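You operate a simulated robot arm through the tools that you are given. There is no shell and no other tool.

The job below is to be done with a simulated two-armed robot. You get a single attempt, and the scene is never put back.

## Task
Wipe up the spill on the side of the bed by the boxes with the green cloth and put it back.
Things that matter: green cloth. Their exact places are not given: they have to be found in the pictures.

It is judged by the outcome, as a careful person would: the job done as asked, and still so three seconds after it is handed in. It fails if anything else is knocked over, pushed out of place, dropped, spilled or broken. Flat cloth is picked up by pressing the open fingertips on it (5 to 10 N) and closing them slowly along it; thin cloth reads only 2 to 8 mm in the jaws.

## Robot
Two 7-joint arms with two-finger grippers on one trunk, on a base that drives. Base frame: it is fixed to the floor where the robot stands at the start and does not move with it; the origin is under the middle of the robot, x ahead of it, y to its left, z up; the surface under the hand at the start is at about z = 68. Lengths are in cm, angles in degrees, forces in N, time in s.
The left shoulder is at the start at [8, 17.5, 107.6], the right one opposite. With the tool pointing down near the work surface each hand reaches from about 10 to 88 cm from the robot's upright axis, wherever it stands, measured 20 degrees to its own side. Payload 2.94 kg a hand.
Tool frame (each hand has its own): the origin (TCP) lies between the finger pads and is the grasp point; the fingertips stand 3 cm ahead of it; z points along the fingers, y is the line along which they close. The gripper opens to 13.8 cm. The gripper's body begins 10.9 cm behind the TCP.
Orientation is told as [roll, pitch, yaw] about the base's x, y, z axes, in that order, counted from this pose: with the fingers straight down and closing along the base's y, the tool's x points along the base's -x, its y along +y and its z along -z.

## Interface
- The arms move only by the tool play_rows. It takes "left_moves", "right_moves" or both (then of equal length, played together; a hand with none holds still); each is a list of rows, each a list of 7 numbers: the gripper command, from -1 (shut) to 1 (fully open), values between in proportion, then the shift along the base's x, y, z in units of 25 mm (1.0 is 25 mm), then the turn, a rotation vector about the base's x, y, z in units of 5 degrees (1.0 is 5 degrees). In form: [[jaw, tx, ty, tz, rx, ry, rz], ...]. A call has 1 to 20 rows; each row shifts and turns the commanded pose from where the row before left it. A call with a number of a shift or a turn outside -1 to 1 is refused whole. Each row takes 0.2 s and may step no farther than 5 cm and 8.6 degrees from the row before; otherwise, or with a gripper value out of range, the whole call is refused. Where a pose cannot be reached the arm comes as near as it can. A force on the tool above 40 N (or 10 N above the force at the start of the call, whichever is more), or a blocked arm, ends the call early, and 0.2 s more pass. The fingers move at their own pace and stop on an object; they squeeze with about 40 N. The grip force told is the motor's: it shows also when the fingers shut on nothing. Time passes only in rows, and 0.2 s behind the last, so rows that do not move let the fingers close. The reply holds the time, the measured pose of the TCP, the force on the tool along the base axes, the opening and the grip force, in the units named above and with some noise, with the torque about the TCP (base axes, N m) and any sound that the robot's microphone picked up, and new pictures: "pictures" is both (left out), scene, wrist or none (wrist: the cameras of the hands that moved).
- Cameras (640 x 400 px; columns grow to the right, rows downward): "scene" is now at [17.5, 1.72, 154.1]; the picture's right is [0.29, -0.96, 0.00], its down [-0.80, -0.24, -0.55] and it looks along [0.53, 0.16, -0.83] (base axes); focal length 288 px, centre (320, 200). "left" rides on the left gripper at [7.1, -1.9, -14.6] in its tool frame; the picture's right is [0.26, 0.97, 0.00], its down [-0.85, 0.23, -0.48] and it looks along [-0.46, 0.12, 0.88] (tool axes); focal length 280 px, centre (320, 200). "right" rides on the right gripper at [7.1, 1.9, -14.6] in its tool frame; the picture's right is [-0.26, 0.97, 0.00], its down [-0.85, -0.23, -0.48] and it looks along [-0.46, -0.12, 0.88] (tool axes); focal length 280 px, centre (320, 200).
- slide_trunk(by): slides the trunk up (or, below 0, down) by that many cm; the arms and the scene camera ride with it, the base frame stays. It gives what a move gives, with no picture.
- drive_base(legs): drives the robot by 1 to 6 legs, each [ahead, turn to the left] in cm and degrees, along the robot's own axes; the way and the turn of a leg run together, so that a leg with both is an arc; at most 150 cm and 180 degrees a leg. The arms and the cameras ride along, it lands a little off, and it stops where it bumps. It gives what a move gives, and a new picture of the scene camera.
- head_to(pan, tilt): turns the head with the scene camera to pan (to the left, within 120 degrees either way) and tilt (down, from -29 to 69), counted from straight ahead of the robot. It gives what a move gives, and a new picture of the scene camera.
- probe_pixels(camera, pixels): for up to 12 pixels [column, row] of the newest picture of that camera ("zoom" is the newest enlarged one), the place [x, y, z] in the base frame of the surface seen there, good to about 0.2 cm. No time passes.
- inspect(camera, box): a new picture of the part [left, top, right, bottom] of that camera's present view, enlarged. No time passes.
- job_done(): hands the job in; it is judged then, once.

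Leave the grippers open and the arms clear of the work at the hand-in unless told otherwise.

The tools are called after "Request:" as name(argument=value, ...) on one line, values as JSON. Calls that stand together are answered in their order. play_rows: Moves the arms, as the interface text tells. Its arguments: {"type":"object","properties":{"left_moves":{"type":"array","items":{"type":"array","items":{"type":"number"}}},"right_moves":{"type":"array","items":{"type":"array","items":{"type":"number"}}},"pictures":{"type":"string","enum":["both","scene","wrist","none"]}},"required":[]} The other tools are called the same way: slide_trunk (by) slides the trunk up or down; drive_base (legs) drives the base; head_to (pan, tilt) turns the head that bears the scene camera; probe_pixels (camera, pixels) gives the place of the surface under pixels of a picture; inspect (camera, box) takes an enlarged picture of a part of a camera's view; job_done () hands the job in.

At the start:

```text
time: 0.0
left_eef_pos: [52.84, 45.6, 95.97]
left_orientation: [0.0, 0.0, -0.1]
left_wrist_force: [-0.2, 0.1, 0.1]
left_wrist_torque: [-0.01, -0.01, 0.02]
left_opening: 13.8
left_grip_force: 0.1
right_eef_pos: [50.88, -0.71, 88.33]
right_orientation: [0.0, 0.0, 0.0]
right_wrist_force: [-0.1, -0.1, -0.3]
right_wrist_torque: [-0.02, 0.04, 0.0]
right_opening: 13.83
right_grip_force: 0.0
trunk travel left (down, up): [-25.0, 48.4]
robot x, y, heading: [-0.45, 0.07, 0.3]
head pan, tilt: [16.9, 56.5]
```

scene: 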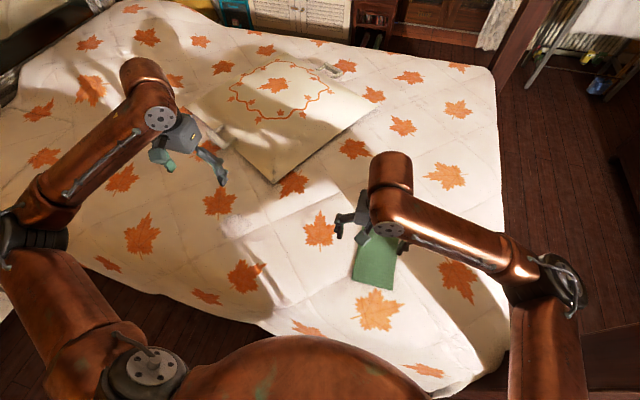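
right: 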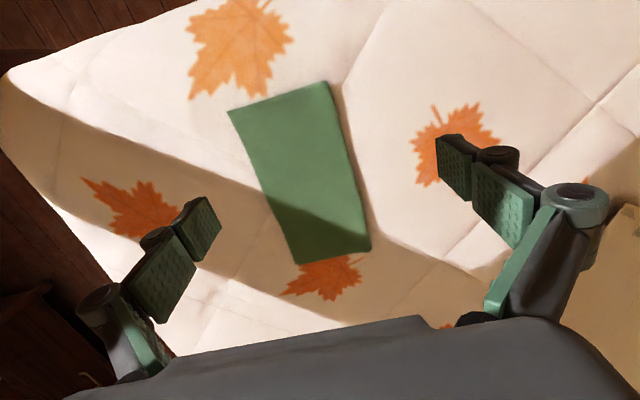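
left: 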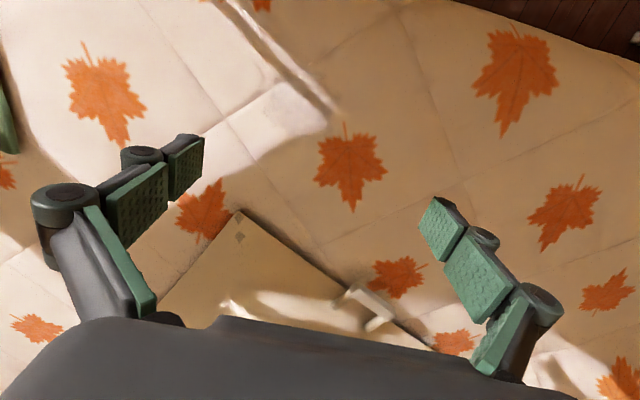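

I see the green cloth on the bed at about (378, 262) in the scene picture. I don't yet see the spill or the boxes, so I will turn the head to look around.

Request:
head_to(pan=0, tilt=35)

```text
time: 0.8
left_eef_pos: [52.86, 45.7, 96.1]
left_orientation: [-0.1, 0.1, 0.0]
left_wrist_force: [-0.8, 0.0, 0.0]
left_wrist_torque: [-0.03, 0.0, 0.06]
left_opening: 13.79
left_grip_force: 0.1
right_eef_pos: [50.93, -0.6, 88.27]
right_orientation: [0.0, 0.0, 0.1]
right_wrist_force: [0.0, 0.7, -0.8]
right_wrist_torque: [-0.02, 0.0, 0.01]
right_opening: 13.78
right_grip_force: 0.0
trunk travel left (down, up): [-25.0, 48.4]
robot x, y, heading: [-0.2, -0.33, 0.2]
head pan, tilt: [0.0, 35.0]
```

scene: 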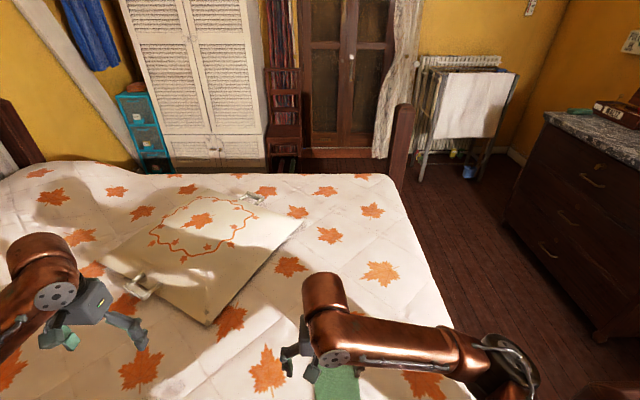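

The bed's far side shows teal boxes near (145,130). I'll pan left and right to see all the surroundings.

Request:
head_to(pan=45, tilt=35)

Request:
head_to(pan=-50, tilt=35)

Request:
head_to(pan=100, tilt=35)

Request:
head_to(pan=-110, tilt=35)

```text
time: 2.0
left_eef_pos: [52.91, 45.78, 96.01]
left_orientation: [0.0, 0.0, 0.0]
left_wrist_force: [-0.5, -0.4, -0.3]
left_wrist_torque: [-0.03, -0.02, 0.05]
left_opening: 13.82
left_grip_force: 0.1
right_eef_pos: [50.99, -0.65, 88.33]
right_orientation: [0.0, 0.1, 0.0]
right_wrist_force: [1.1, 0.3, -0.1]
right_wrist_torque: [0.01, -0.01, 0.02]
right_opening: 13.8
right_grip_force: 0.1
trunk travel left (down, up): [-25.0, 48.4]
robot x, y, heading: [0.07, -0.07, 0.0]
head pan, tilt: [45.0, 35.0]
```

scene: 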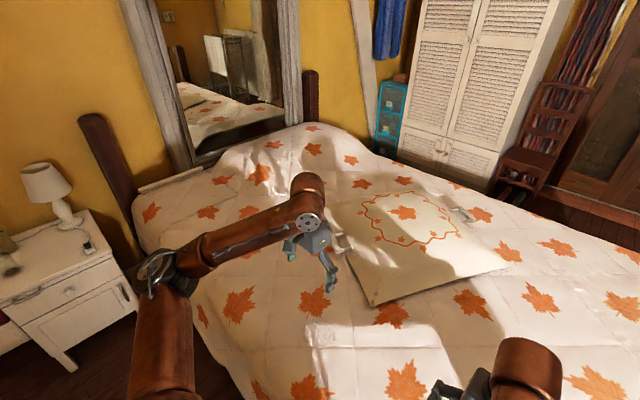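

```text
time: 3.7
left_eef_pos: [52.94, 45.65, 95.98]
left_orientation: [0.0, 0.0, 0.0]
left_wrist_force: [0.2, -0.1, -0.8]
left_wrist_torque: [-0.05, -0.01, 0.02]
left_opening: 13.8
left_grip_force: 0.1
right_eef_pos: [51.11, -0.68, 88.26]
right_orientation: [0.0, 0.0, 0.1]
right_wrist_force: [0.1, 0.7, 0.8]
right_wrist_torque: [0.03, 0.0, 0.0]
right_opening: 13.8
right_grip_force: 0.1
trunk travel left (down, up): [-25.0, 48.4]
robot x, y, heading: [-0.14, -0.12, -0.0]
head pan, tilt: [-50.0, 35.0]
```

scene: 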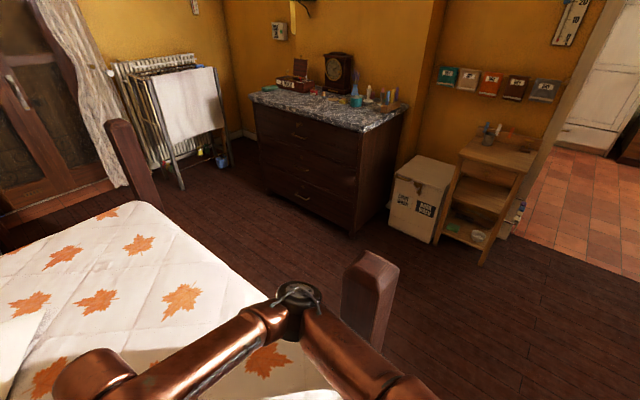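

```text
time: 6.0
left_eef_pos: [52.89, 45.68, 95.96]
left_orientation: [0.1, 0.0, -0.1]
left_wrist_force: [0.5, -0.2, 0.0]
left_wrist_torque: [0.01, 0.03, 0.01]
left_opening: 13.77
left_grip_force: 0.1
right_eef_pos: [50.98, -0.52, 88.22]
right_orientation: [0.0, 0.0, 0.0]
right_wrist_force: [0.2, -0.3, -0.4]
right_wrist_torque: [-0.02, 0.0, 0.0]
right_opening: 13.8
right_grip_force: 0.1
trunk travel left (down, up): [-25.0, 48.4]
robot x, y, heading: [-0.23, -0.22, -0.1]
head pan, tilt: [100.0, 35.0]
```

scene: 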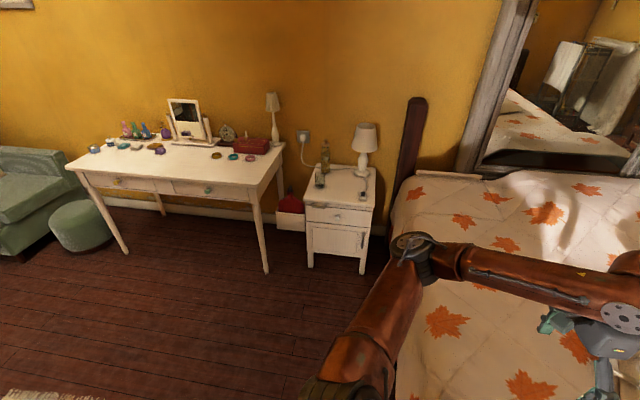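

```text
time: 9.1
left_eef_pos: [52.84, 45.75, 95.98]
left_orientation: [0.0, 0.0, 0.0]
left_wrist_force: [0.5, 0.6, -0.3]
left_wrist_torque: [0.03, 0.01, 0.02]
left_opening: 13.79
left_grip_force: 0.1
right_eef_pos: [51.04, -0.61, 88.21]
right_orientation: [0.0, -0.1, 0.0]
right_wrist_force: [0.2, -0.5, 0.0]
right_wrist_torque: [0.01, 0.01, -0.01]
right_opening: 13.79
right_grip_force: 0.0
trunk travel left (down, up): [-25.0, 48.4]
robot x, y, heading: [0.23, -0.06, -0.1]
head pan, tilt: [-110.0, 35.0]
```

scene: 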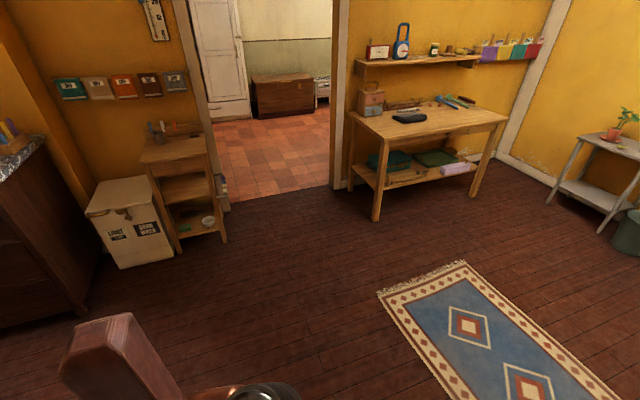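

Candidates for "boxes": teal boxes at the far side of the bed and the cardboard boxes at the right behind. I need to find the spill, so I'll look at the bed in detail.

Request:
head_to(pan=20, tilt=40)

Request:
inspect(camera="scene", box=[0, 0, 320, 200])

Request:
inspect(camera="scene", box=[320, 0, 640, 200])

Request:
inspect(camera="scene", box=[160, 80, 480, 280])

Request:
inspect(camera="scene", box=[0, 200, 320, 400])

Request:
inspect(camera="scene", box=[320, 200, 640, 400])

```text
time: 11.2
left_eef_pos: [52.86, 45.73, 96.04]
left_orientation: [-0.1, 0.0, 0.0]
left_wrist_force: [0.2, 0.0, 0.4]
left_wrist_torque: [-0.01, 0.01, 0.01]
left_opening: 13.79
left_grip_force: 0.1
right_eef_pos: [51.02, -0.66, 88.28]
right_orientation: [0.0, 0.0, 0.0]
right_wrist_force: [0.3, 0.7, 0.2]
right_wrist_torque: [0.0, 0.01, 0.01]
right_opening: 13.81
right_grip_force: 0.0
trunk travel left (down, up): [-25.0, 48.4]
robot x, y, heading: [-0.11, -0.03, 0.2]
head pan, tilt: [20.0, 40.0]
```

scene: 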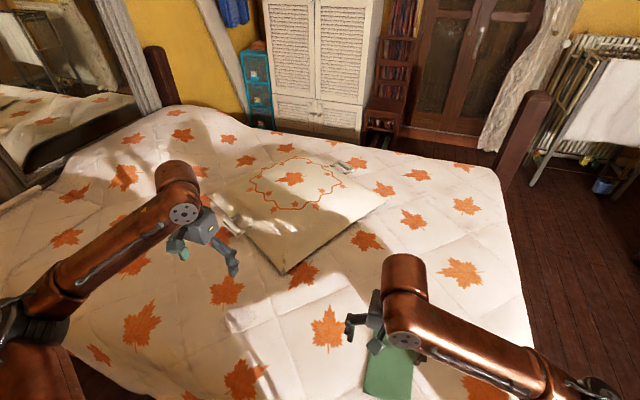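

```text
2.00 times, centred on (160, 100) of scene
```

zoom: 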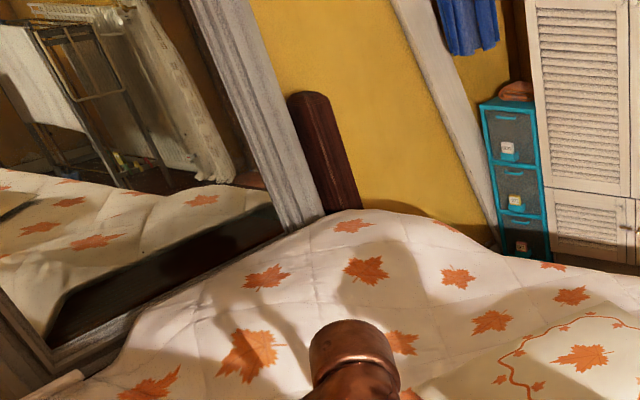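

```text
2.00 times, centred on (480, 100) of scene
```

zoom: 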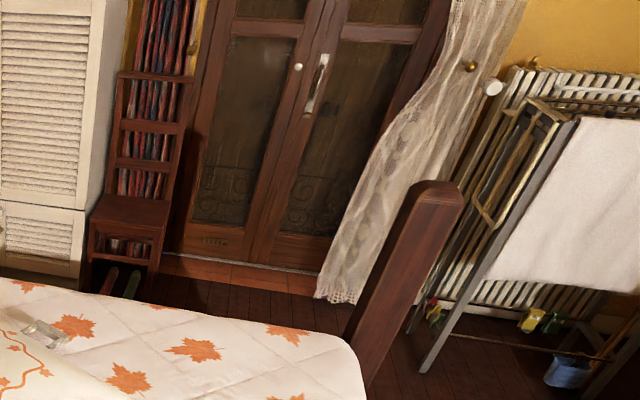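

```text
2.00 times, centred on (320, 180) of scene
```

zoom: 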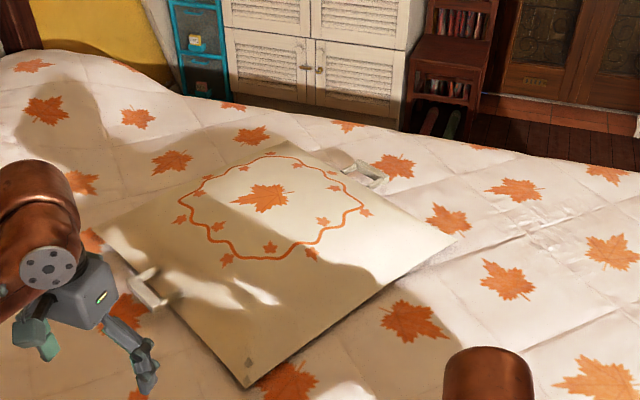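

```text
2.00 times, centred on (160, 300) of scene
```

zoom: 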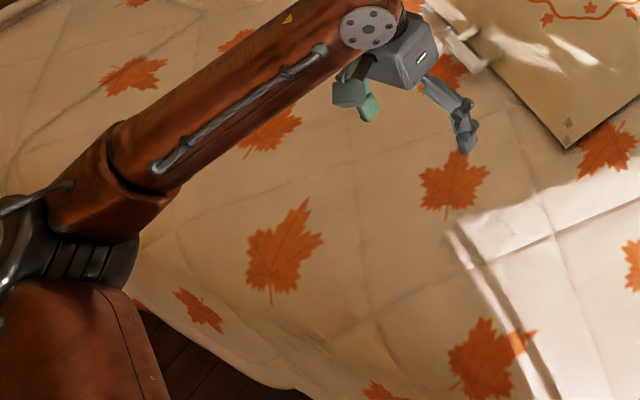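

```text
2.00 times, centred on (480, 300) of scene
```

zoom: 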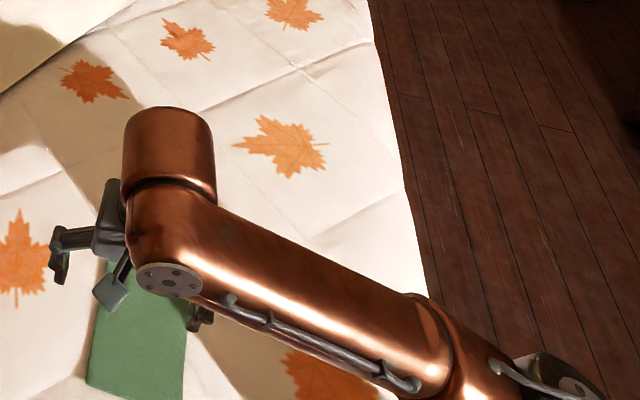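

There's a glossy, slightly different patch near (430, 200) in the scene picture, between the leaves. I'll zoom in on it.

Request:
inspect(camera="scene", box=[380, 160, 508, 240])

Request:
inspect(camera="scene", box=[320, 130, 448, 210])

Request:
inspect(camera="scene", box=[200, 260, 360, 360])

Request:
probe_pixels(camera="scene", pixels=[[430, 200], [385, 380], [260, 90], [500, 180], [530, 370], [300, 190], [60, 340], [100, 115], [290, 265], [345, 163], [232, 228], [380, 195]])

```text
5.00 times, centred on (444, 200) of scene
```

zoom: 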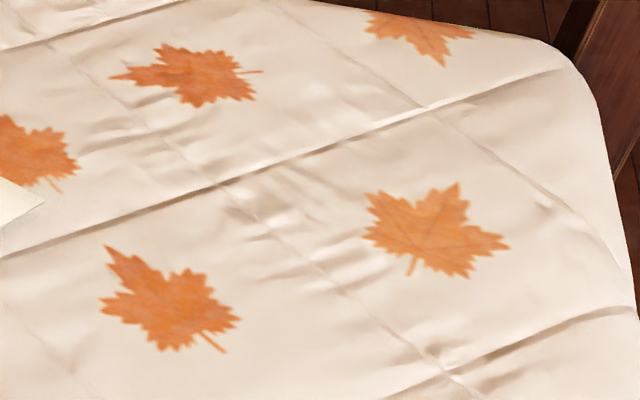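

```text
5.00 times, centred on (384, 170) of scene
```

zoom: 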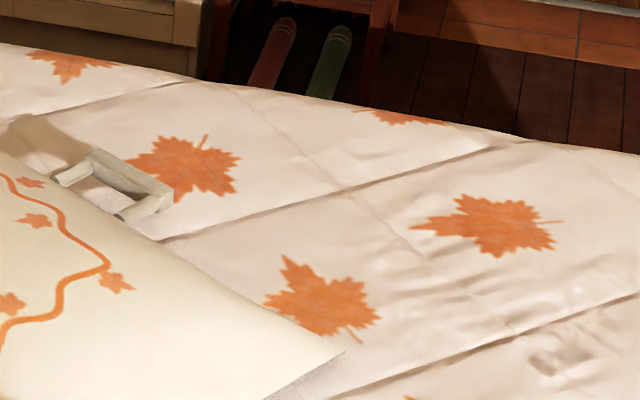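

```text
4.00 times, centred on (280, 310) of scene
```

zoom: 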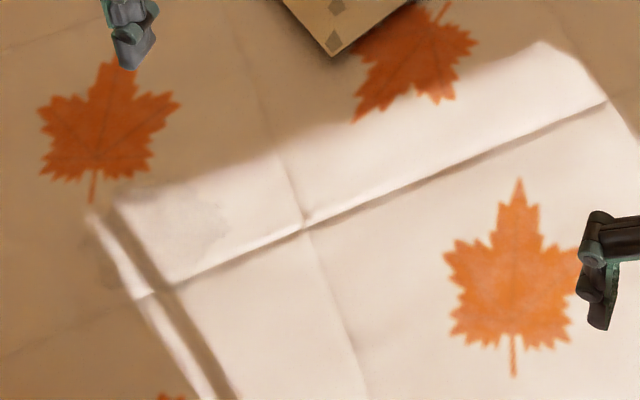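

```text
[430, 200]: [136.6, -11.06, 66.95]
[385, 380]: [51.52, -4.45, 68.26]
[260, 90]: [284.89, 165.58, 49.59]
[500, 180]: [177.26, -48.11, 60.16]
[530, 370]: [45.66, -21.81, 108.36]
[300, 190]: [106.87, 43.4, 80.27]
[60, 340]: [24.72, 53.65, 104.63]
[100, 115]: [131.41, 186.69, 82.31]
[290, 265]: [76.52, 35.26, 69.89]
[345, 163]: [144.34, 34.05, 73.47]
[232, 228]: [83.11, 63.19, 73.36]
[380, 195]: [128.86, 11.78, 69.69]
```

I notice a faint greyish stain near scene (250, 314). I'll zoom in closer there and at other regions.

Request:
inspect(camera="scene", box=[210, 285, 290, 335])

Request:
probe_pixels(camera="zoom", pixels=[[320, 200], [200, 200], [400, 200], [320, 120], [320, 280]])

Request:
inspect(camera="left", box=[0, 0, 320, 200])

Request:
inspect(camera="left", box=[320, 0, 640, 200])

Request:
inspect(camera="right", box=[0, 0, 640, 400])

```text
8.00 times, centred on (250, 310) of scene
```

zoom: 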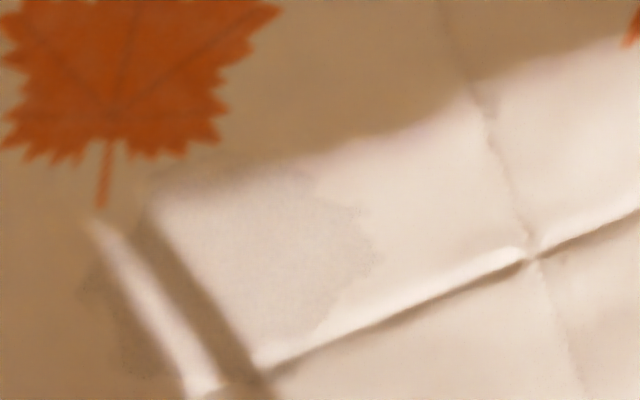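

```text
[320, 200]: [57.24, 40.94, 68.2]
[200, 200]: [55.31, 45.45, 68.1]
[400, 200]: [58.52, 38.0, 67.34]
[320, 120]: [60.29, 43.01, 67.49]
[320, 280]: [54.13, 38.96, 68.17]
```

```text
2.00 times, centred on (160, 100) of left
```

zoom: 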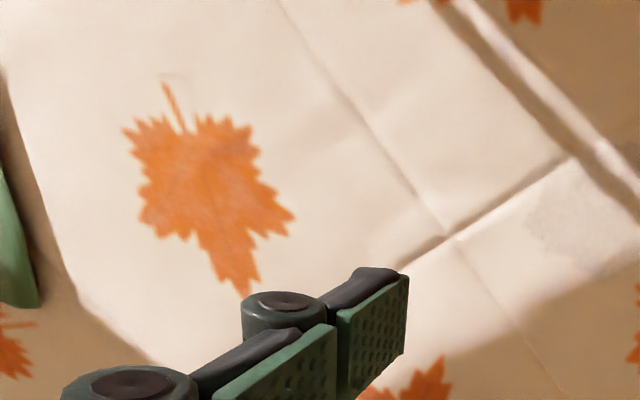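

```text
2.00 times, centred on (480, 100) of left
```

zoom: 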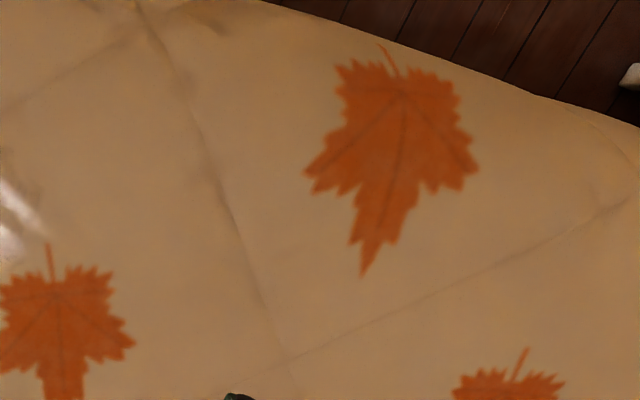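

```text
1.00 times, centred on (320, 200) of right (not enlarged: the box is as wide or as high as the picture)
```

zoom: 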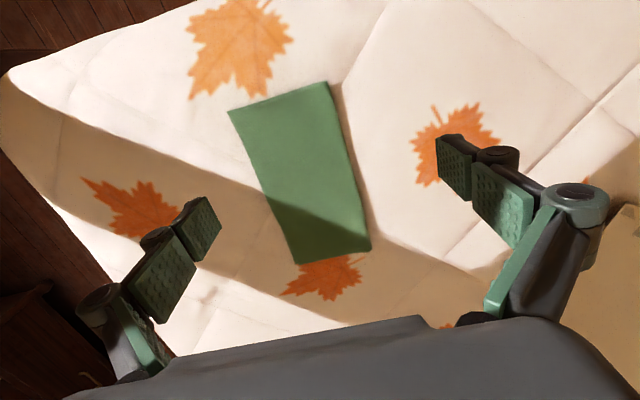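

I found one faint wet stain around [56, 42, 68] on the near side. There may be other spills, such as on the far side near the teal boxes. I'll look carefully by raising the trunk for a better viewpoint.

Request:
slide_trunk(by=40)

Request:
head_to(pan=25, tilt=40)

Request:
inspect(camera="scene", box=[0, 80, 213, 213])

Request:
inspect(camera="scene", box=[213, 80, 426, 213])

Request:
inspect(camera="scene", box=[426, 80, 640, 213])

Request:
inspect(camera="scene", box=[0, 213, 213, 346])

Request:
inspect(camera="scene", box=[213, 213, 426, 346])

Request:
inspect(camera="scene", box=[426, 213, 640, 346])

```text
time: 15.0
left_eef_pos: [52.88, 45.69, 136.03]
left_orientation: [0.0, 0.0, 0.0]
left_wrist_force: [-0.8, -0.3, 0.6]
left_wrist_torque: [-0.01, 0.01, -0.02]
left_opening: 13.83
left_grip_force: 0.1
right_eef_pos: [51.03, -0.66, 128.3]
right_orientation: [0.0, 0.1, -0.1]
right_wrist_force: [-1.2, -0.3, 1.3]
right_wrist_torque: [0.0, 0.0, -0.01]
right_opening: 13.8
right_grip_force: 0.1
trunk travel left (down, up): [-65.0, 8.4]
robot x, y, heading: [-0.14, 0.11, 0.1]
head pan, tilt: [20.0, 40.0]
```

```text
time: 15.7
left_eef_pos: [52.87, 45.88, 136.05]
left_orientation: [0.0, 0.0, 0.0]
left_wrist_force: [-0.1, -0.5, 0.6]
left_wrist_torque: [0.0, -0.03, 0.03]
left_opening: 13.78
left_grip_force: 0.0
right_eef_pos: [50.97, -0.63, 128.2]
right_orientation: [0.0, 0.0, 0.0]
right_wrist_force: [0.8, 0.4, 0.0]
right_wrist_torque: [0.02, 0.02, 0.0]
right_opening: 13.78
right_grip_force: 0.1
trunk travel left (down, up): [-65.0, 8.4]
robot x, y, heading: [-0.03, -0.01, 0.1]
head pan, tilt: [25.0, 40.0]
```

scene: 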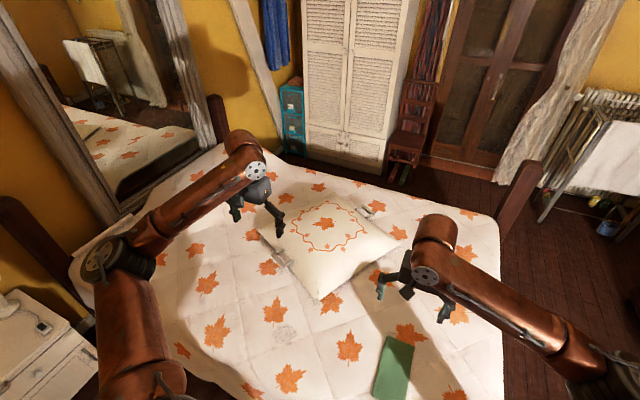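

```text
3.00 times, centred on (106, 146) of scene
```

zoom: 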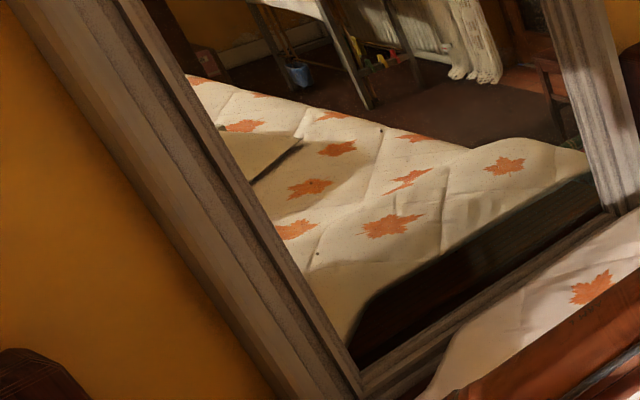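

```text
3.00 times, centred on (320, 146) of scene
```

zoom: 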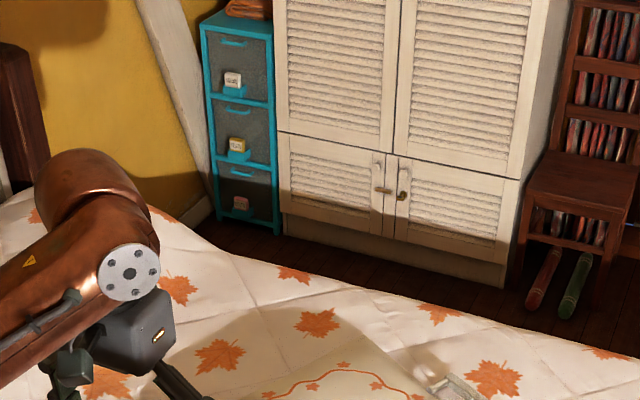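

```text
2.99 times, centred on (533, 146) of scene
```

zoom: 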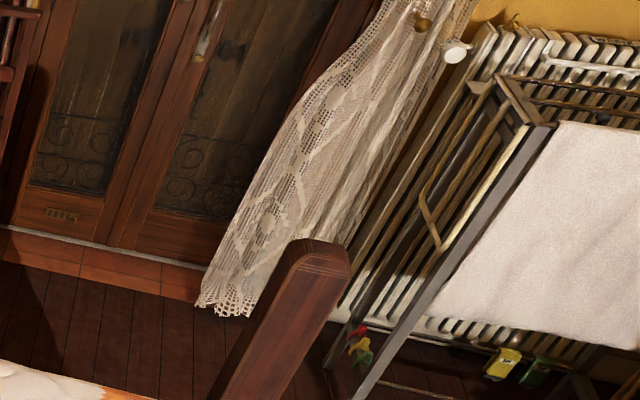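

```text
3.00 times, centred on (106, 280) of scene
```

zoom: 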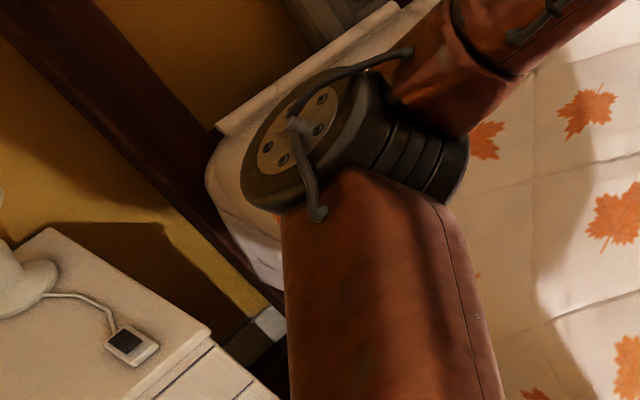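

```text
3.00 times, centred on (320, 280) of scene
```

zoom: 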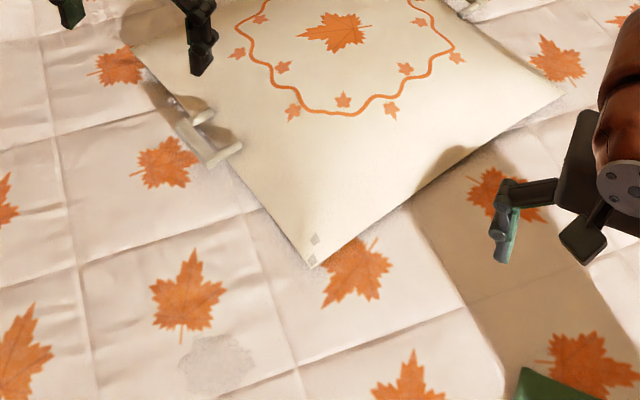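

```text
2.99 times, centred on (533, 280) of scene
```

zoom: 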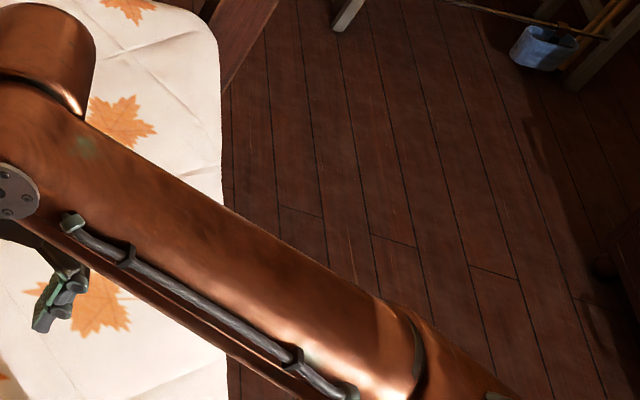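

The stain is clearer now at scene (286, 333). I'll check the rest of the bed (far side and regions masked by the arms) for other spills.

Request:
inspect(camera="scene", box=[270, 160, 398, 240])

Request:
inspect(camera="scene", box=[380, 180, 508, 260])

Request:
inspect(camera="scene", box=[150, 150, 310, 250])

Request:
inspect(camera="scene", box=[226, 300, 354, 380])

Request:
head_to(pan=0, tilt=60)

Request:
inspect(camera="scene", box=[0, 200, 320, 400])

Request:
inspect(camera="scene", box=[320, 200, 640, 400])

Request:
inspect(camera="scene", box=[160, 100, 480, 300])

```text
5.00 times, centred on (334, 200) of scene
```

zoom: 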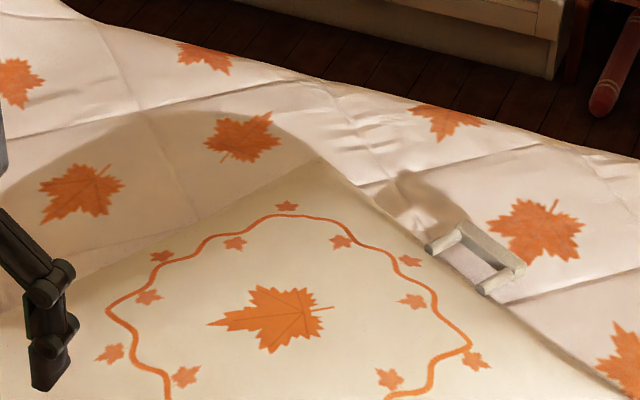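

```text
5.00 times, centred on (444, 220) of scene
```

zoom: 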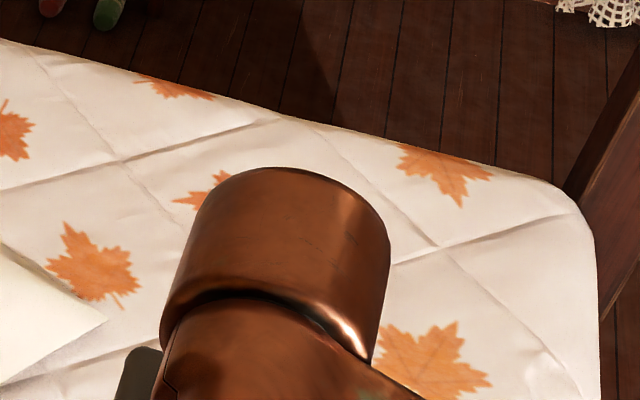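

```text
4.00 times, centred on (230, 200) of scene
```

zoom: 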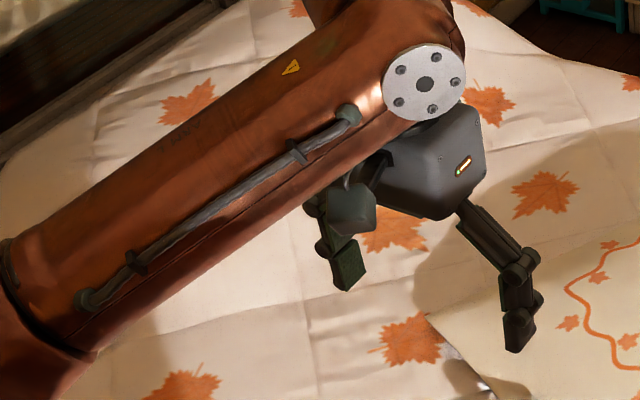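

```text
5.00 times, centred on (290, 340) of scene
```

zoom: 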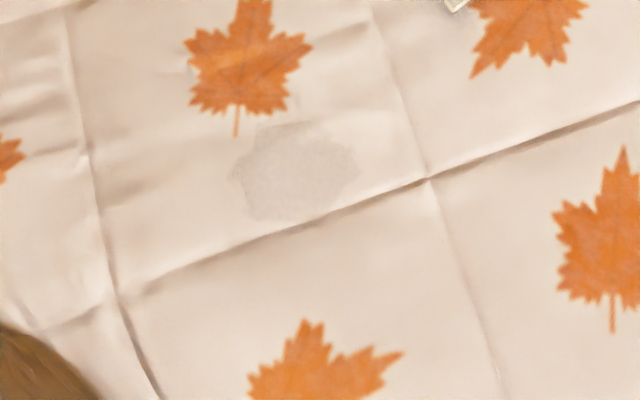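

```text
time: 16.6
left_eef_pos: [52.91, 45.64, 136.01]
left_orientation: [0.0, 0.0, 0.0]
left_wrist_force: [0.0, 0.5, 1.0]
left_wrist_torque: [0.01, 0.04, -0.01]
left_opening: 13.82
left_grip_force: 0.0
right_eef_pos: [51.06, -0.57, 128.36]
right_orientation: [-0.1, 0.0, 0.0]
right_wrist_force: [-0.5, -0.3, 0.0]
right_wrist_torque: [-0.02, -0.03, -0.01]
right_opening: 13.78
right_grip_force: 0.1
trunk travel left (down, up): [-65.0, 8.4]
robot x, y, heading: [-0.42, -0.03, 0.1]
head pan, tilt: [0.0, 60.0]
```

scene: 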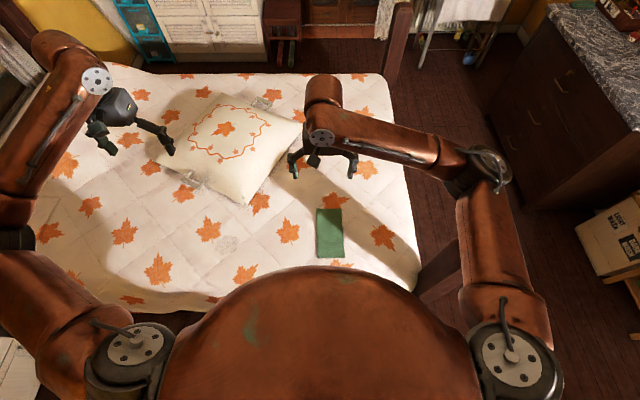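

```text
2.00 times, centred on (160, 300) of scene
```

zoom: 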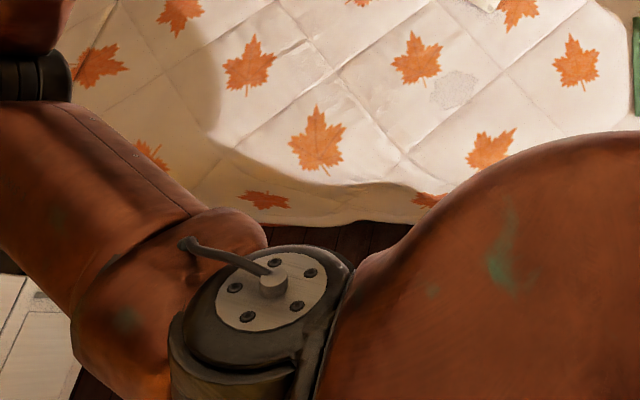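

```text
2.00 times, centred on (480, 300) of scene
```

zoom: 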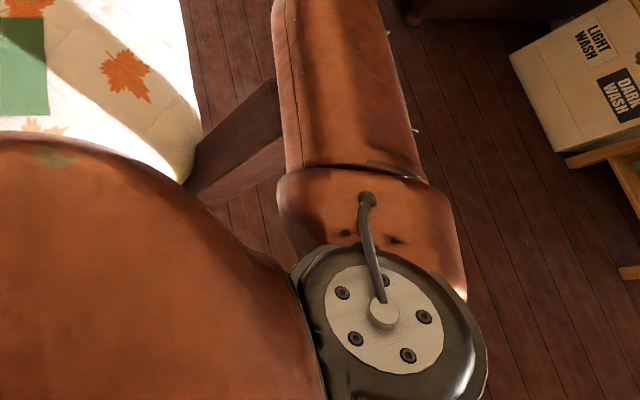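

```text
2.00 times, centred on (320, 200) of scene
```

zoom: 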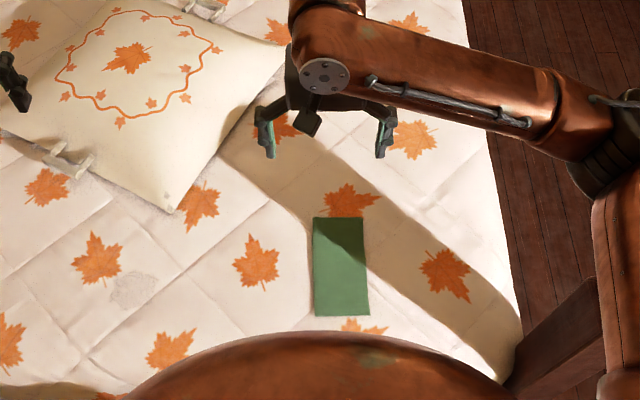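

The near spill is clear. I'll still check the far/head area with another view since arms masked parts of it.

Request:
head_to(pan=40, tilt=45)

Request:
inspect(camera="scene", box=[120, 100, 320, 225])

Request:
inspect(camera="scene", box=[320, 100, 520, 225])

Request:
inspect(camera="scene", box=[220, 200, 420, 325])

Request:
inspect(camera="scene", box=[420, 150, 620, 275])

Request:
inspect(camera="left", box=[0, 0, 640, 400])

Request:
inspect(camera="right", box=[0, 0, 640, 400])

```text
time: 17.6
left_eef_pos: [52.82, 45.8, 136.05]
left_orientation: [0.0, 0.0, 0.1]
left_wrist_force: [0.2, 0.3, 0.3]
left_wrist_torque: [-0.03, -0.01, -0.02]
left_opening: 13.77
left_grip_force: 0.1
right_eef_pos: [51.03, -0.81, 128.28]
right_orientation: [0.0, 0.0, 0.1]
right_wrist_force: [0.6, -0.4, -0.6]
right_wrist_torque: [-0.01, 0.0, 0.02]
right_opening: 13.79
right_grip_force: 0.0
trunk travel left (down, up): [-65.0, 8.4]
robot x, y, heading: [0.03, 0.13, 0.0]
head pan, tilt: [40.0, 45.0]
```

scene: 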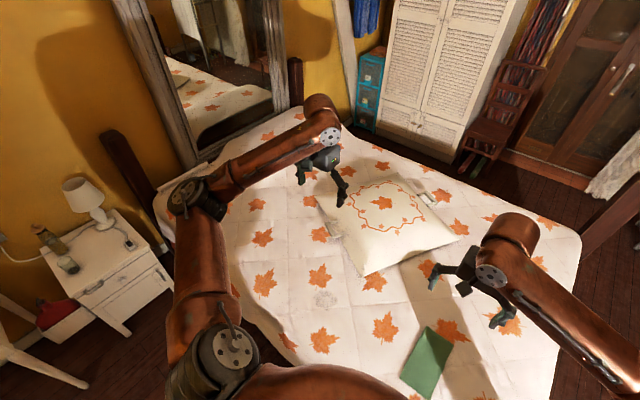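

```text
3.20 times, centred on (220, 162) of scene
```

zoom: 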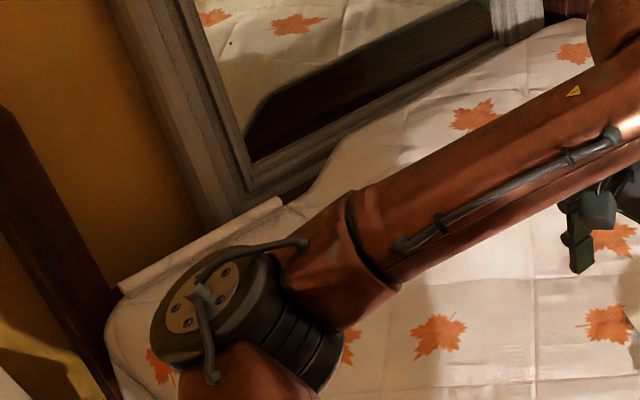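

```text
3.20 times, centred on (420, 162) of scene
```

zoom: 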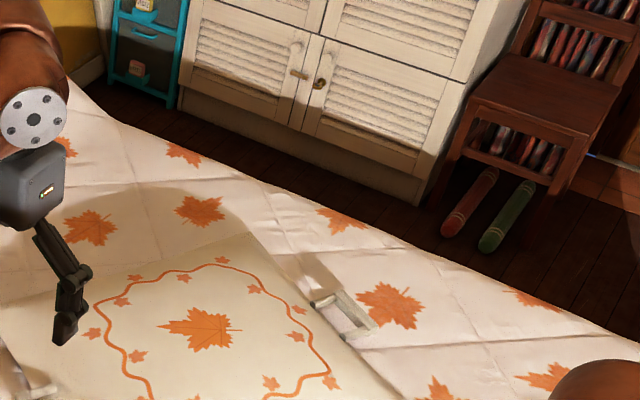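

```text
3.20 times, centred on (320, 262) of scene
```

zoom: 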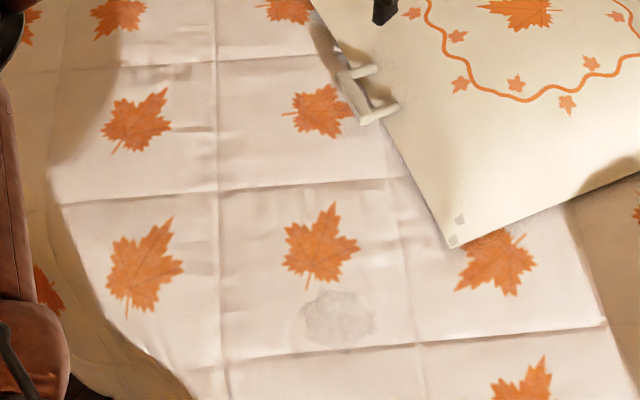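

```text
3.20 times, centred on (520, 212) of scene
```

zoom: 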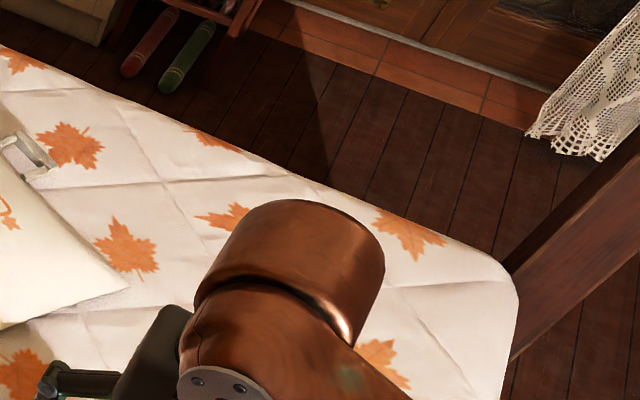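

```text
1.00 times, centred on (320, 200) of left (not enlarged: the box is as wide or as high as the picture)
```

zoom: 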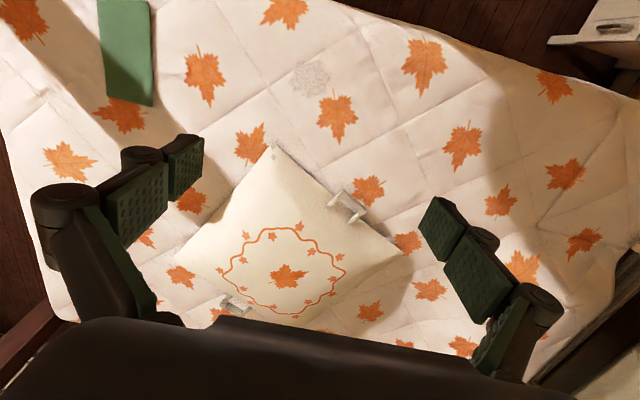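

```text
1.00 times, centred on (320, 200) of right (not enlarged: the box is as wide or as high as the picture)
```

zoom: 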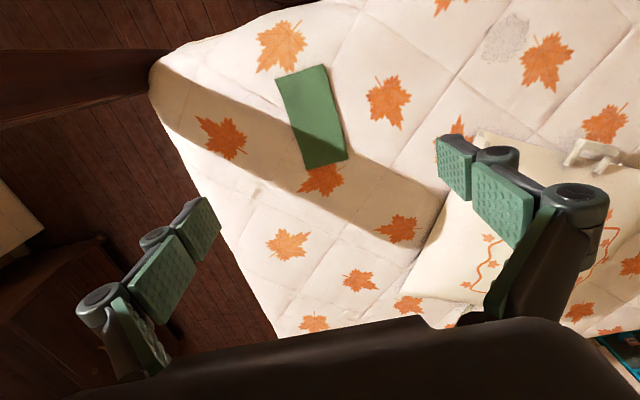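

Only one spill is visible: in the left wrist view at (311, 78), near [56, 42]. The cloth is at right-wrist (311,115). I'll measure the cloth's corners and the spill's outline, plus the bed post by the right arm.

Request:
probe_pixels(camera="right", pixels=[[278, 80], [322, 67], [344, 158], [307, 166], [311, 115], [290, 120], [335, 110], [270, 90], [330, 130], [505, 38], [140, 80], [290, 250]])

Request:
probe_pixels(camera="left", pixels=[[292, 78], [330, 78], [310, 62], [312, 96], [300, 66], [322, 90], [340, 200], [285, 270], [311, 78], [480, 60], [620, 140], [560, 260]])

Request:
inspect(camera="left", box=[247, 40, 375, 120])

Request:
inspect(camera="right", box=[247, 60, 375, 140])

```text
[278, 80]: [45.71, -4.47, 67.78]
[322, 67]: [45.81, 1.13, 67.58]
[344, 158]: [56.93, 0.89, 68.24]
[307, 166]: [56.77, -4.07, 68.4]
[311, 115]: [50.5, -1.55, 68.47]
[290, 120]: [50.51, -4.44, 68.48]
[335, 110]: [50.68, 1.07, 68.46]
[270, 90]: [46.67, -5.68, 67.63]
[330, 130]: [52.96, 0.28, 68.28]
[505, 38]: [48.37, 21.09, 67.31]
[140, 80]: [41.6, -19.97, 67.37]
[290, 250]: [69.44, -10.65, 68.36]
```

```text
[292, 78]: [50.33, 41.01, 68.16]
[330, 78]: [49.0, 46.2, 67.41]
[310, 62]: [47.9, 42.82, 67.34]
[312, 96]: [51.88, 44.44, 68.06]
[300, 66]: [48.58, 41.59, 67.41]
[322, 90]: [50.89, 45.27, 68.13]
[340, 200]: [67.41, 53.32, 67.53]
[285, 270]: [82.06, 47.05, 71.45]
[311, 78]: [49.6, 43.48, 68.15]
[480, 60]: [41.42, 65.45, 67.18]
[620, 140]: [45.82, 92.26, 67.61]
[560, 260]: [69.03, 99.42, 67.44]
```

```text
5.00 times, centred on (311, 80) of left
```

zoom: 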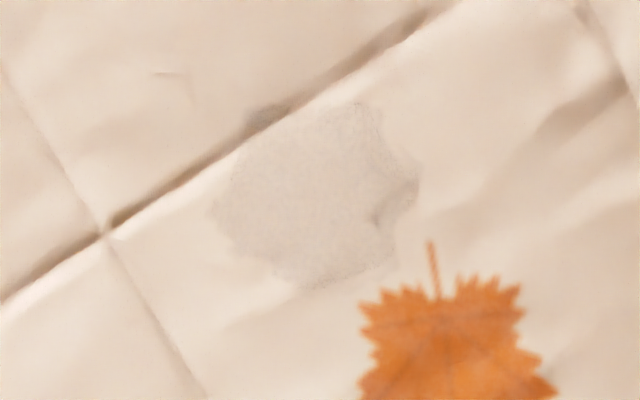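

```text
5.00 times, centred on (311, 100) of right
```

zoom: 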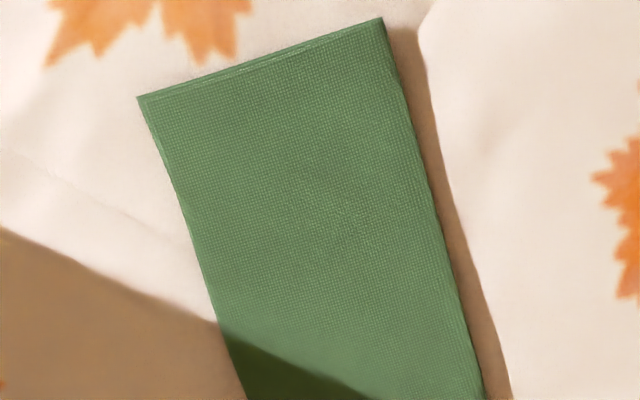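

The cloth lies at x≈45.7–57, y≈-4.7–1.1, z≈68.4. I'll cross-check the spill position with the scene camera at (326, 300), and the zoom picture.

Request:
probe_pixels(camera="scene", pixels=[[326, 300], [314, 299], [337, 299], [326, 291], [326, 309], [427, 360], [425, 325], [452, 340], [402, 382], [430, 397], [600, 230], [320, 275]])

Request:
inspect(camera="left", box=[247, 40, 375, 120])

Request:
probe_pixels(camera="zoom", pixels=[[316, 195], [212, 205], [420, 180], [340, 100], [300, 290], [270, 110], [430, 245]])

```text
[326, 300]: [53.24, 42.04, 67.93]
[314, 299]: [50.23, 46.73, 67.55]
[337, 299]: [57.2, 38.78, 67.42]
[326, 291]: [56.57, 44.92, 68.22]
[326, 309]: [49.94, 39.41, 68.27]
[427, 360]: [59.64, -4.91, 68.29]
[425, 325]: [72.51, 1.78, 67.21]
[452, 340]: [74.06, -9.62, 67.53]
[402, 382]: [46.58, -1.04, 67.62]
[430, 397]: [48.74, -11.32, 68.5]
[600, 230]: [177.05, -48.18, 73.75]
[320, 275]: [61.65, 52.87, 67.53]
```

```text
5.00 times, centred on (311, 80) of left
```

zoom: 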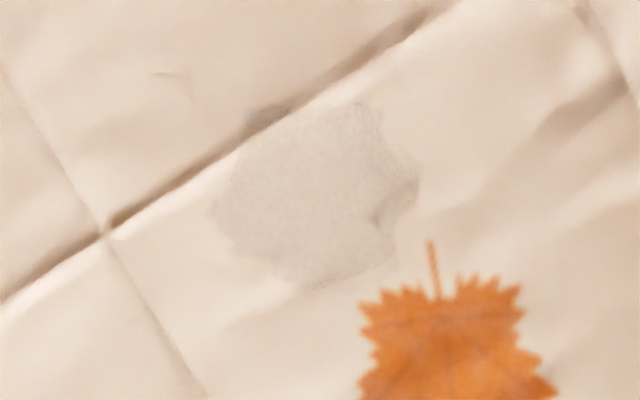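

```text
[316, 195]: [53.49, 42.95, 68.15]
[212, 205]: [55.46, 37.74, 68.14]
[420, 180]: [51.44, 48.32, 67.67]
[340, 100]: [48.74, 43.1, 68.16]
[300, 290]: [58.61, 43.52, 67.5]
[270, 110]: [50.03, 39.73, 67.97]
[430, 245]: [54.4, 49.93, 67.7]
```

The "zoom" probe gives the spill at centre ≈[53.5, 43, 68], x 48.7–58.6, y 37.7–48.5. The earlier direct wrist probes used older pictures, so I'll re-measure the cloth with a zoom picture.

Request:
inspect(camera="right", box=[247, 60, 375, 140])

Request:
probe_pixels(camera="zoom", pixels=[[142, 98], [380, 22], [480, 390], [244, 380], [310, 200], [230, 250], [410, 200], [120, 110], [440, 180], [480, 300]])

Request:
inspect(camera="right", box=[231, 50, 391, 180])

Request:
probe_pixels(camera="zoom", pixels=[[190, 130], [180, 110]])

```text
5.00 times, centred on (311, 100) of right
```

zoom: 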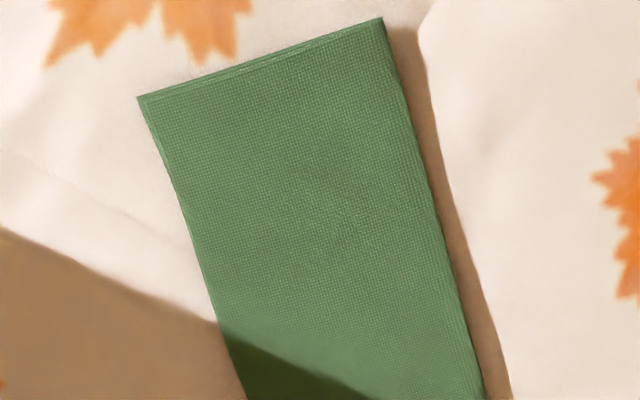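

```text
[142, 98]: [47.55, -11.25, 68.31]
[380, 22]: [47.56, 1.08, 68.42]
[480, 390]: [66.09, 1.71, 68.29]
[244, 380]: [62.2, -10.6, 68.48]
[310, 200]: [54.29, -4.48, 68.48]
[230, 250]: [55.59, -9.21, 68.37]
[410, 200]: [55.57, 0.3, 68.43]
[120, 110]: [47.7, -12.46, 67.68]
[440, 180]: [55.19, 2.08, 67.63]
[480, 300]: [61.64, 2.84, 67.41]
```

```text
3.08 times, centred on (311, 115) of right
```

zoom: 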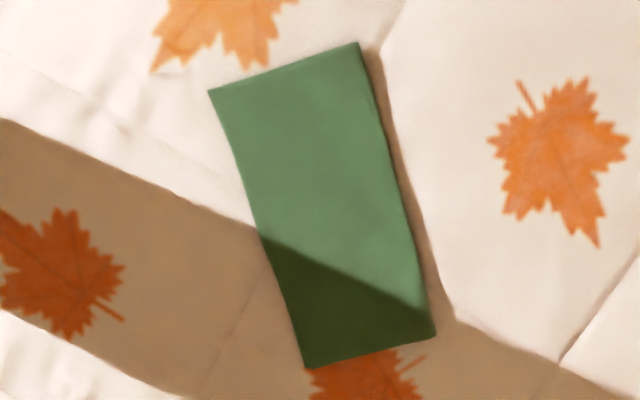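

```text
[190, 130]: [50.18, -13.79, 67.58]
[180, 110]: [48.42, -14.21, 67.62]
```

The cloth is about 12 × 22 cm, roughly 0.8 cm thick. I'll probe the far corners too.

Request:
probe_pixels(camera="zoom", pixels=[[211, 93], [357, 45], [432, 333], [307, 365], [320, 210], [290, 150], [370, 290], [445, 345], [200, 90], [230, 150], [392, 200], [302, 335]])

Request:
head_to(pan=-70, tilt=55)

```text
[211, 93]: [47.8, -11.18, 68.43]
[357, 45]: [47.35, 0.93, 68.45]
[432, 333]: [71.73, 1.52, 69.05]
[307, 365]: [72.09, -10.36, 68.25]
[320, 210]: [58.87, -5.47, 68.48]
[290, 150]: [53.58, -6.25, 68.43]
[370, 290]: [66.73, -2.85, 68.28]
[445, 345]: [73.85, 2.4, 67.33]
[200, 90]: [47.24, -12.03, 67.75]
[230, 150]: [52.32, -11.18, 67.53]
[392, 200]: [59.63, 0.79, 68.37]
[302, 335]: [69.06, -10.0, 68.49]
```

```text
time: 19.5
left_eef_pos: [52.75, 45.7, 136.02]
left_orientation: [0.0, 0.0, 0.1]
left_wrist_force: [-0.4, -0.6, -0.5]
left_wrist_torque: [-0.03, -0.06, 0.02]
left_opening: 13.8
left_grip_force: 0.0
right_eef_pos: [50.91, -0.6, 128.28]
right_orientation: [0.0, 0.0, 0.0]
right_wrist_force: [-0.1, -0.8, 0.0]
right_wrist_torque: [0.0, 0.01, 0.0]
right_opening: 13.78
right_grip_force: 0.0
trunk travel left (down, up): [-65.0, 8.4]
robot x, y, heading: [-0.24, 0.01, -0.2]
head pan, tilt: [-70.0, 55.0]
```

scene: 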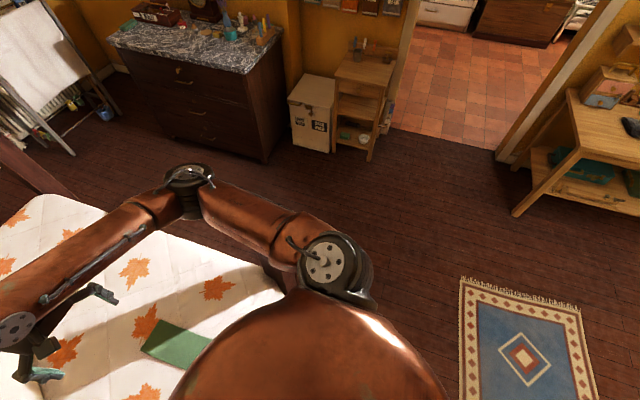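

The post (foot end, near side) appears at scene (272, 278) below the right arm. Let me probe it to keep the right arm clear.

Request:
probe_pixels(camera="scene", pixels=[[272, 278], [280, 285], [265, 268], [176, 345], [245, 260], [290, 300]])

Request:
inspect(camera="scene", box=[200, 200, 360, 300])

```text
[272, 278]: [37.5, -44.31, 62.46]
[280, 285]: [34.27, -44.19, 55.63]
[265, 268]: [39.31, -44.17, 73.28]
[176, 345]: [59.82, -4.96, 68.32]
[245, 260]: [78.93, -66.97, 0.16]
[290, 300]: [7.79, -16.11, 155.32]
```

```text
4.00 times, centred on (280, 250) of scene
```

zoom: 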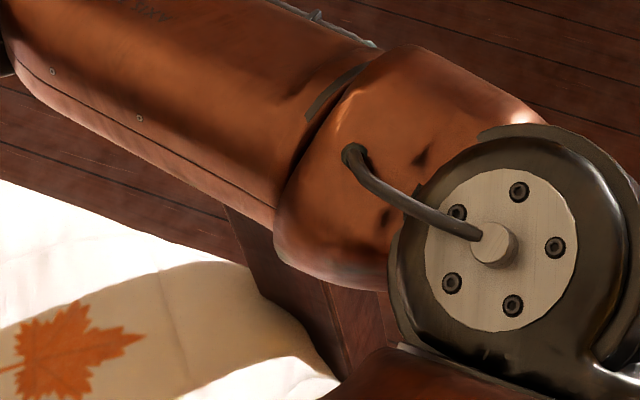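

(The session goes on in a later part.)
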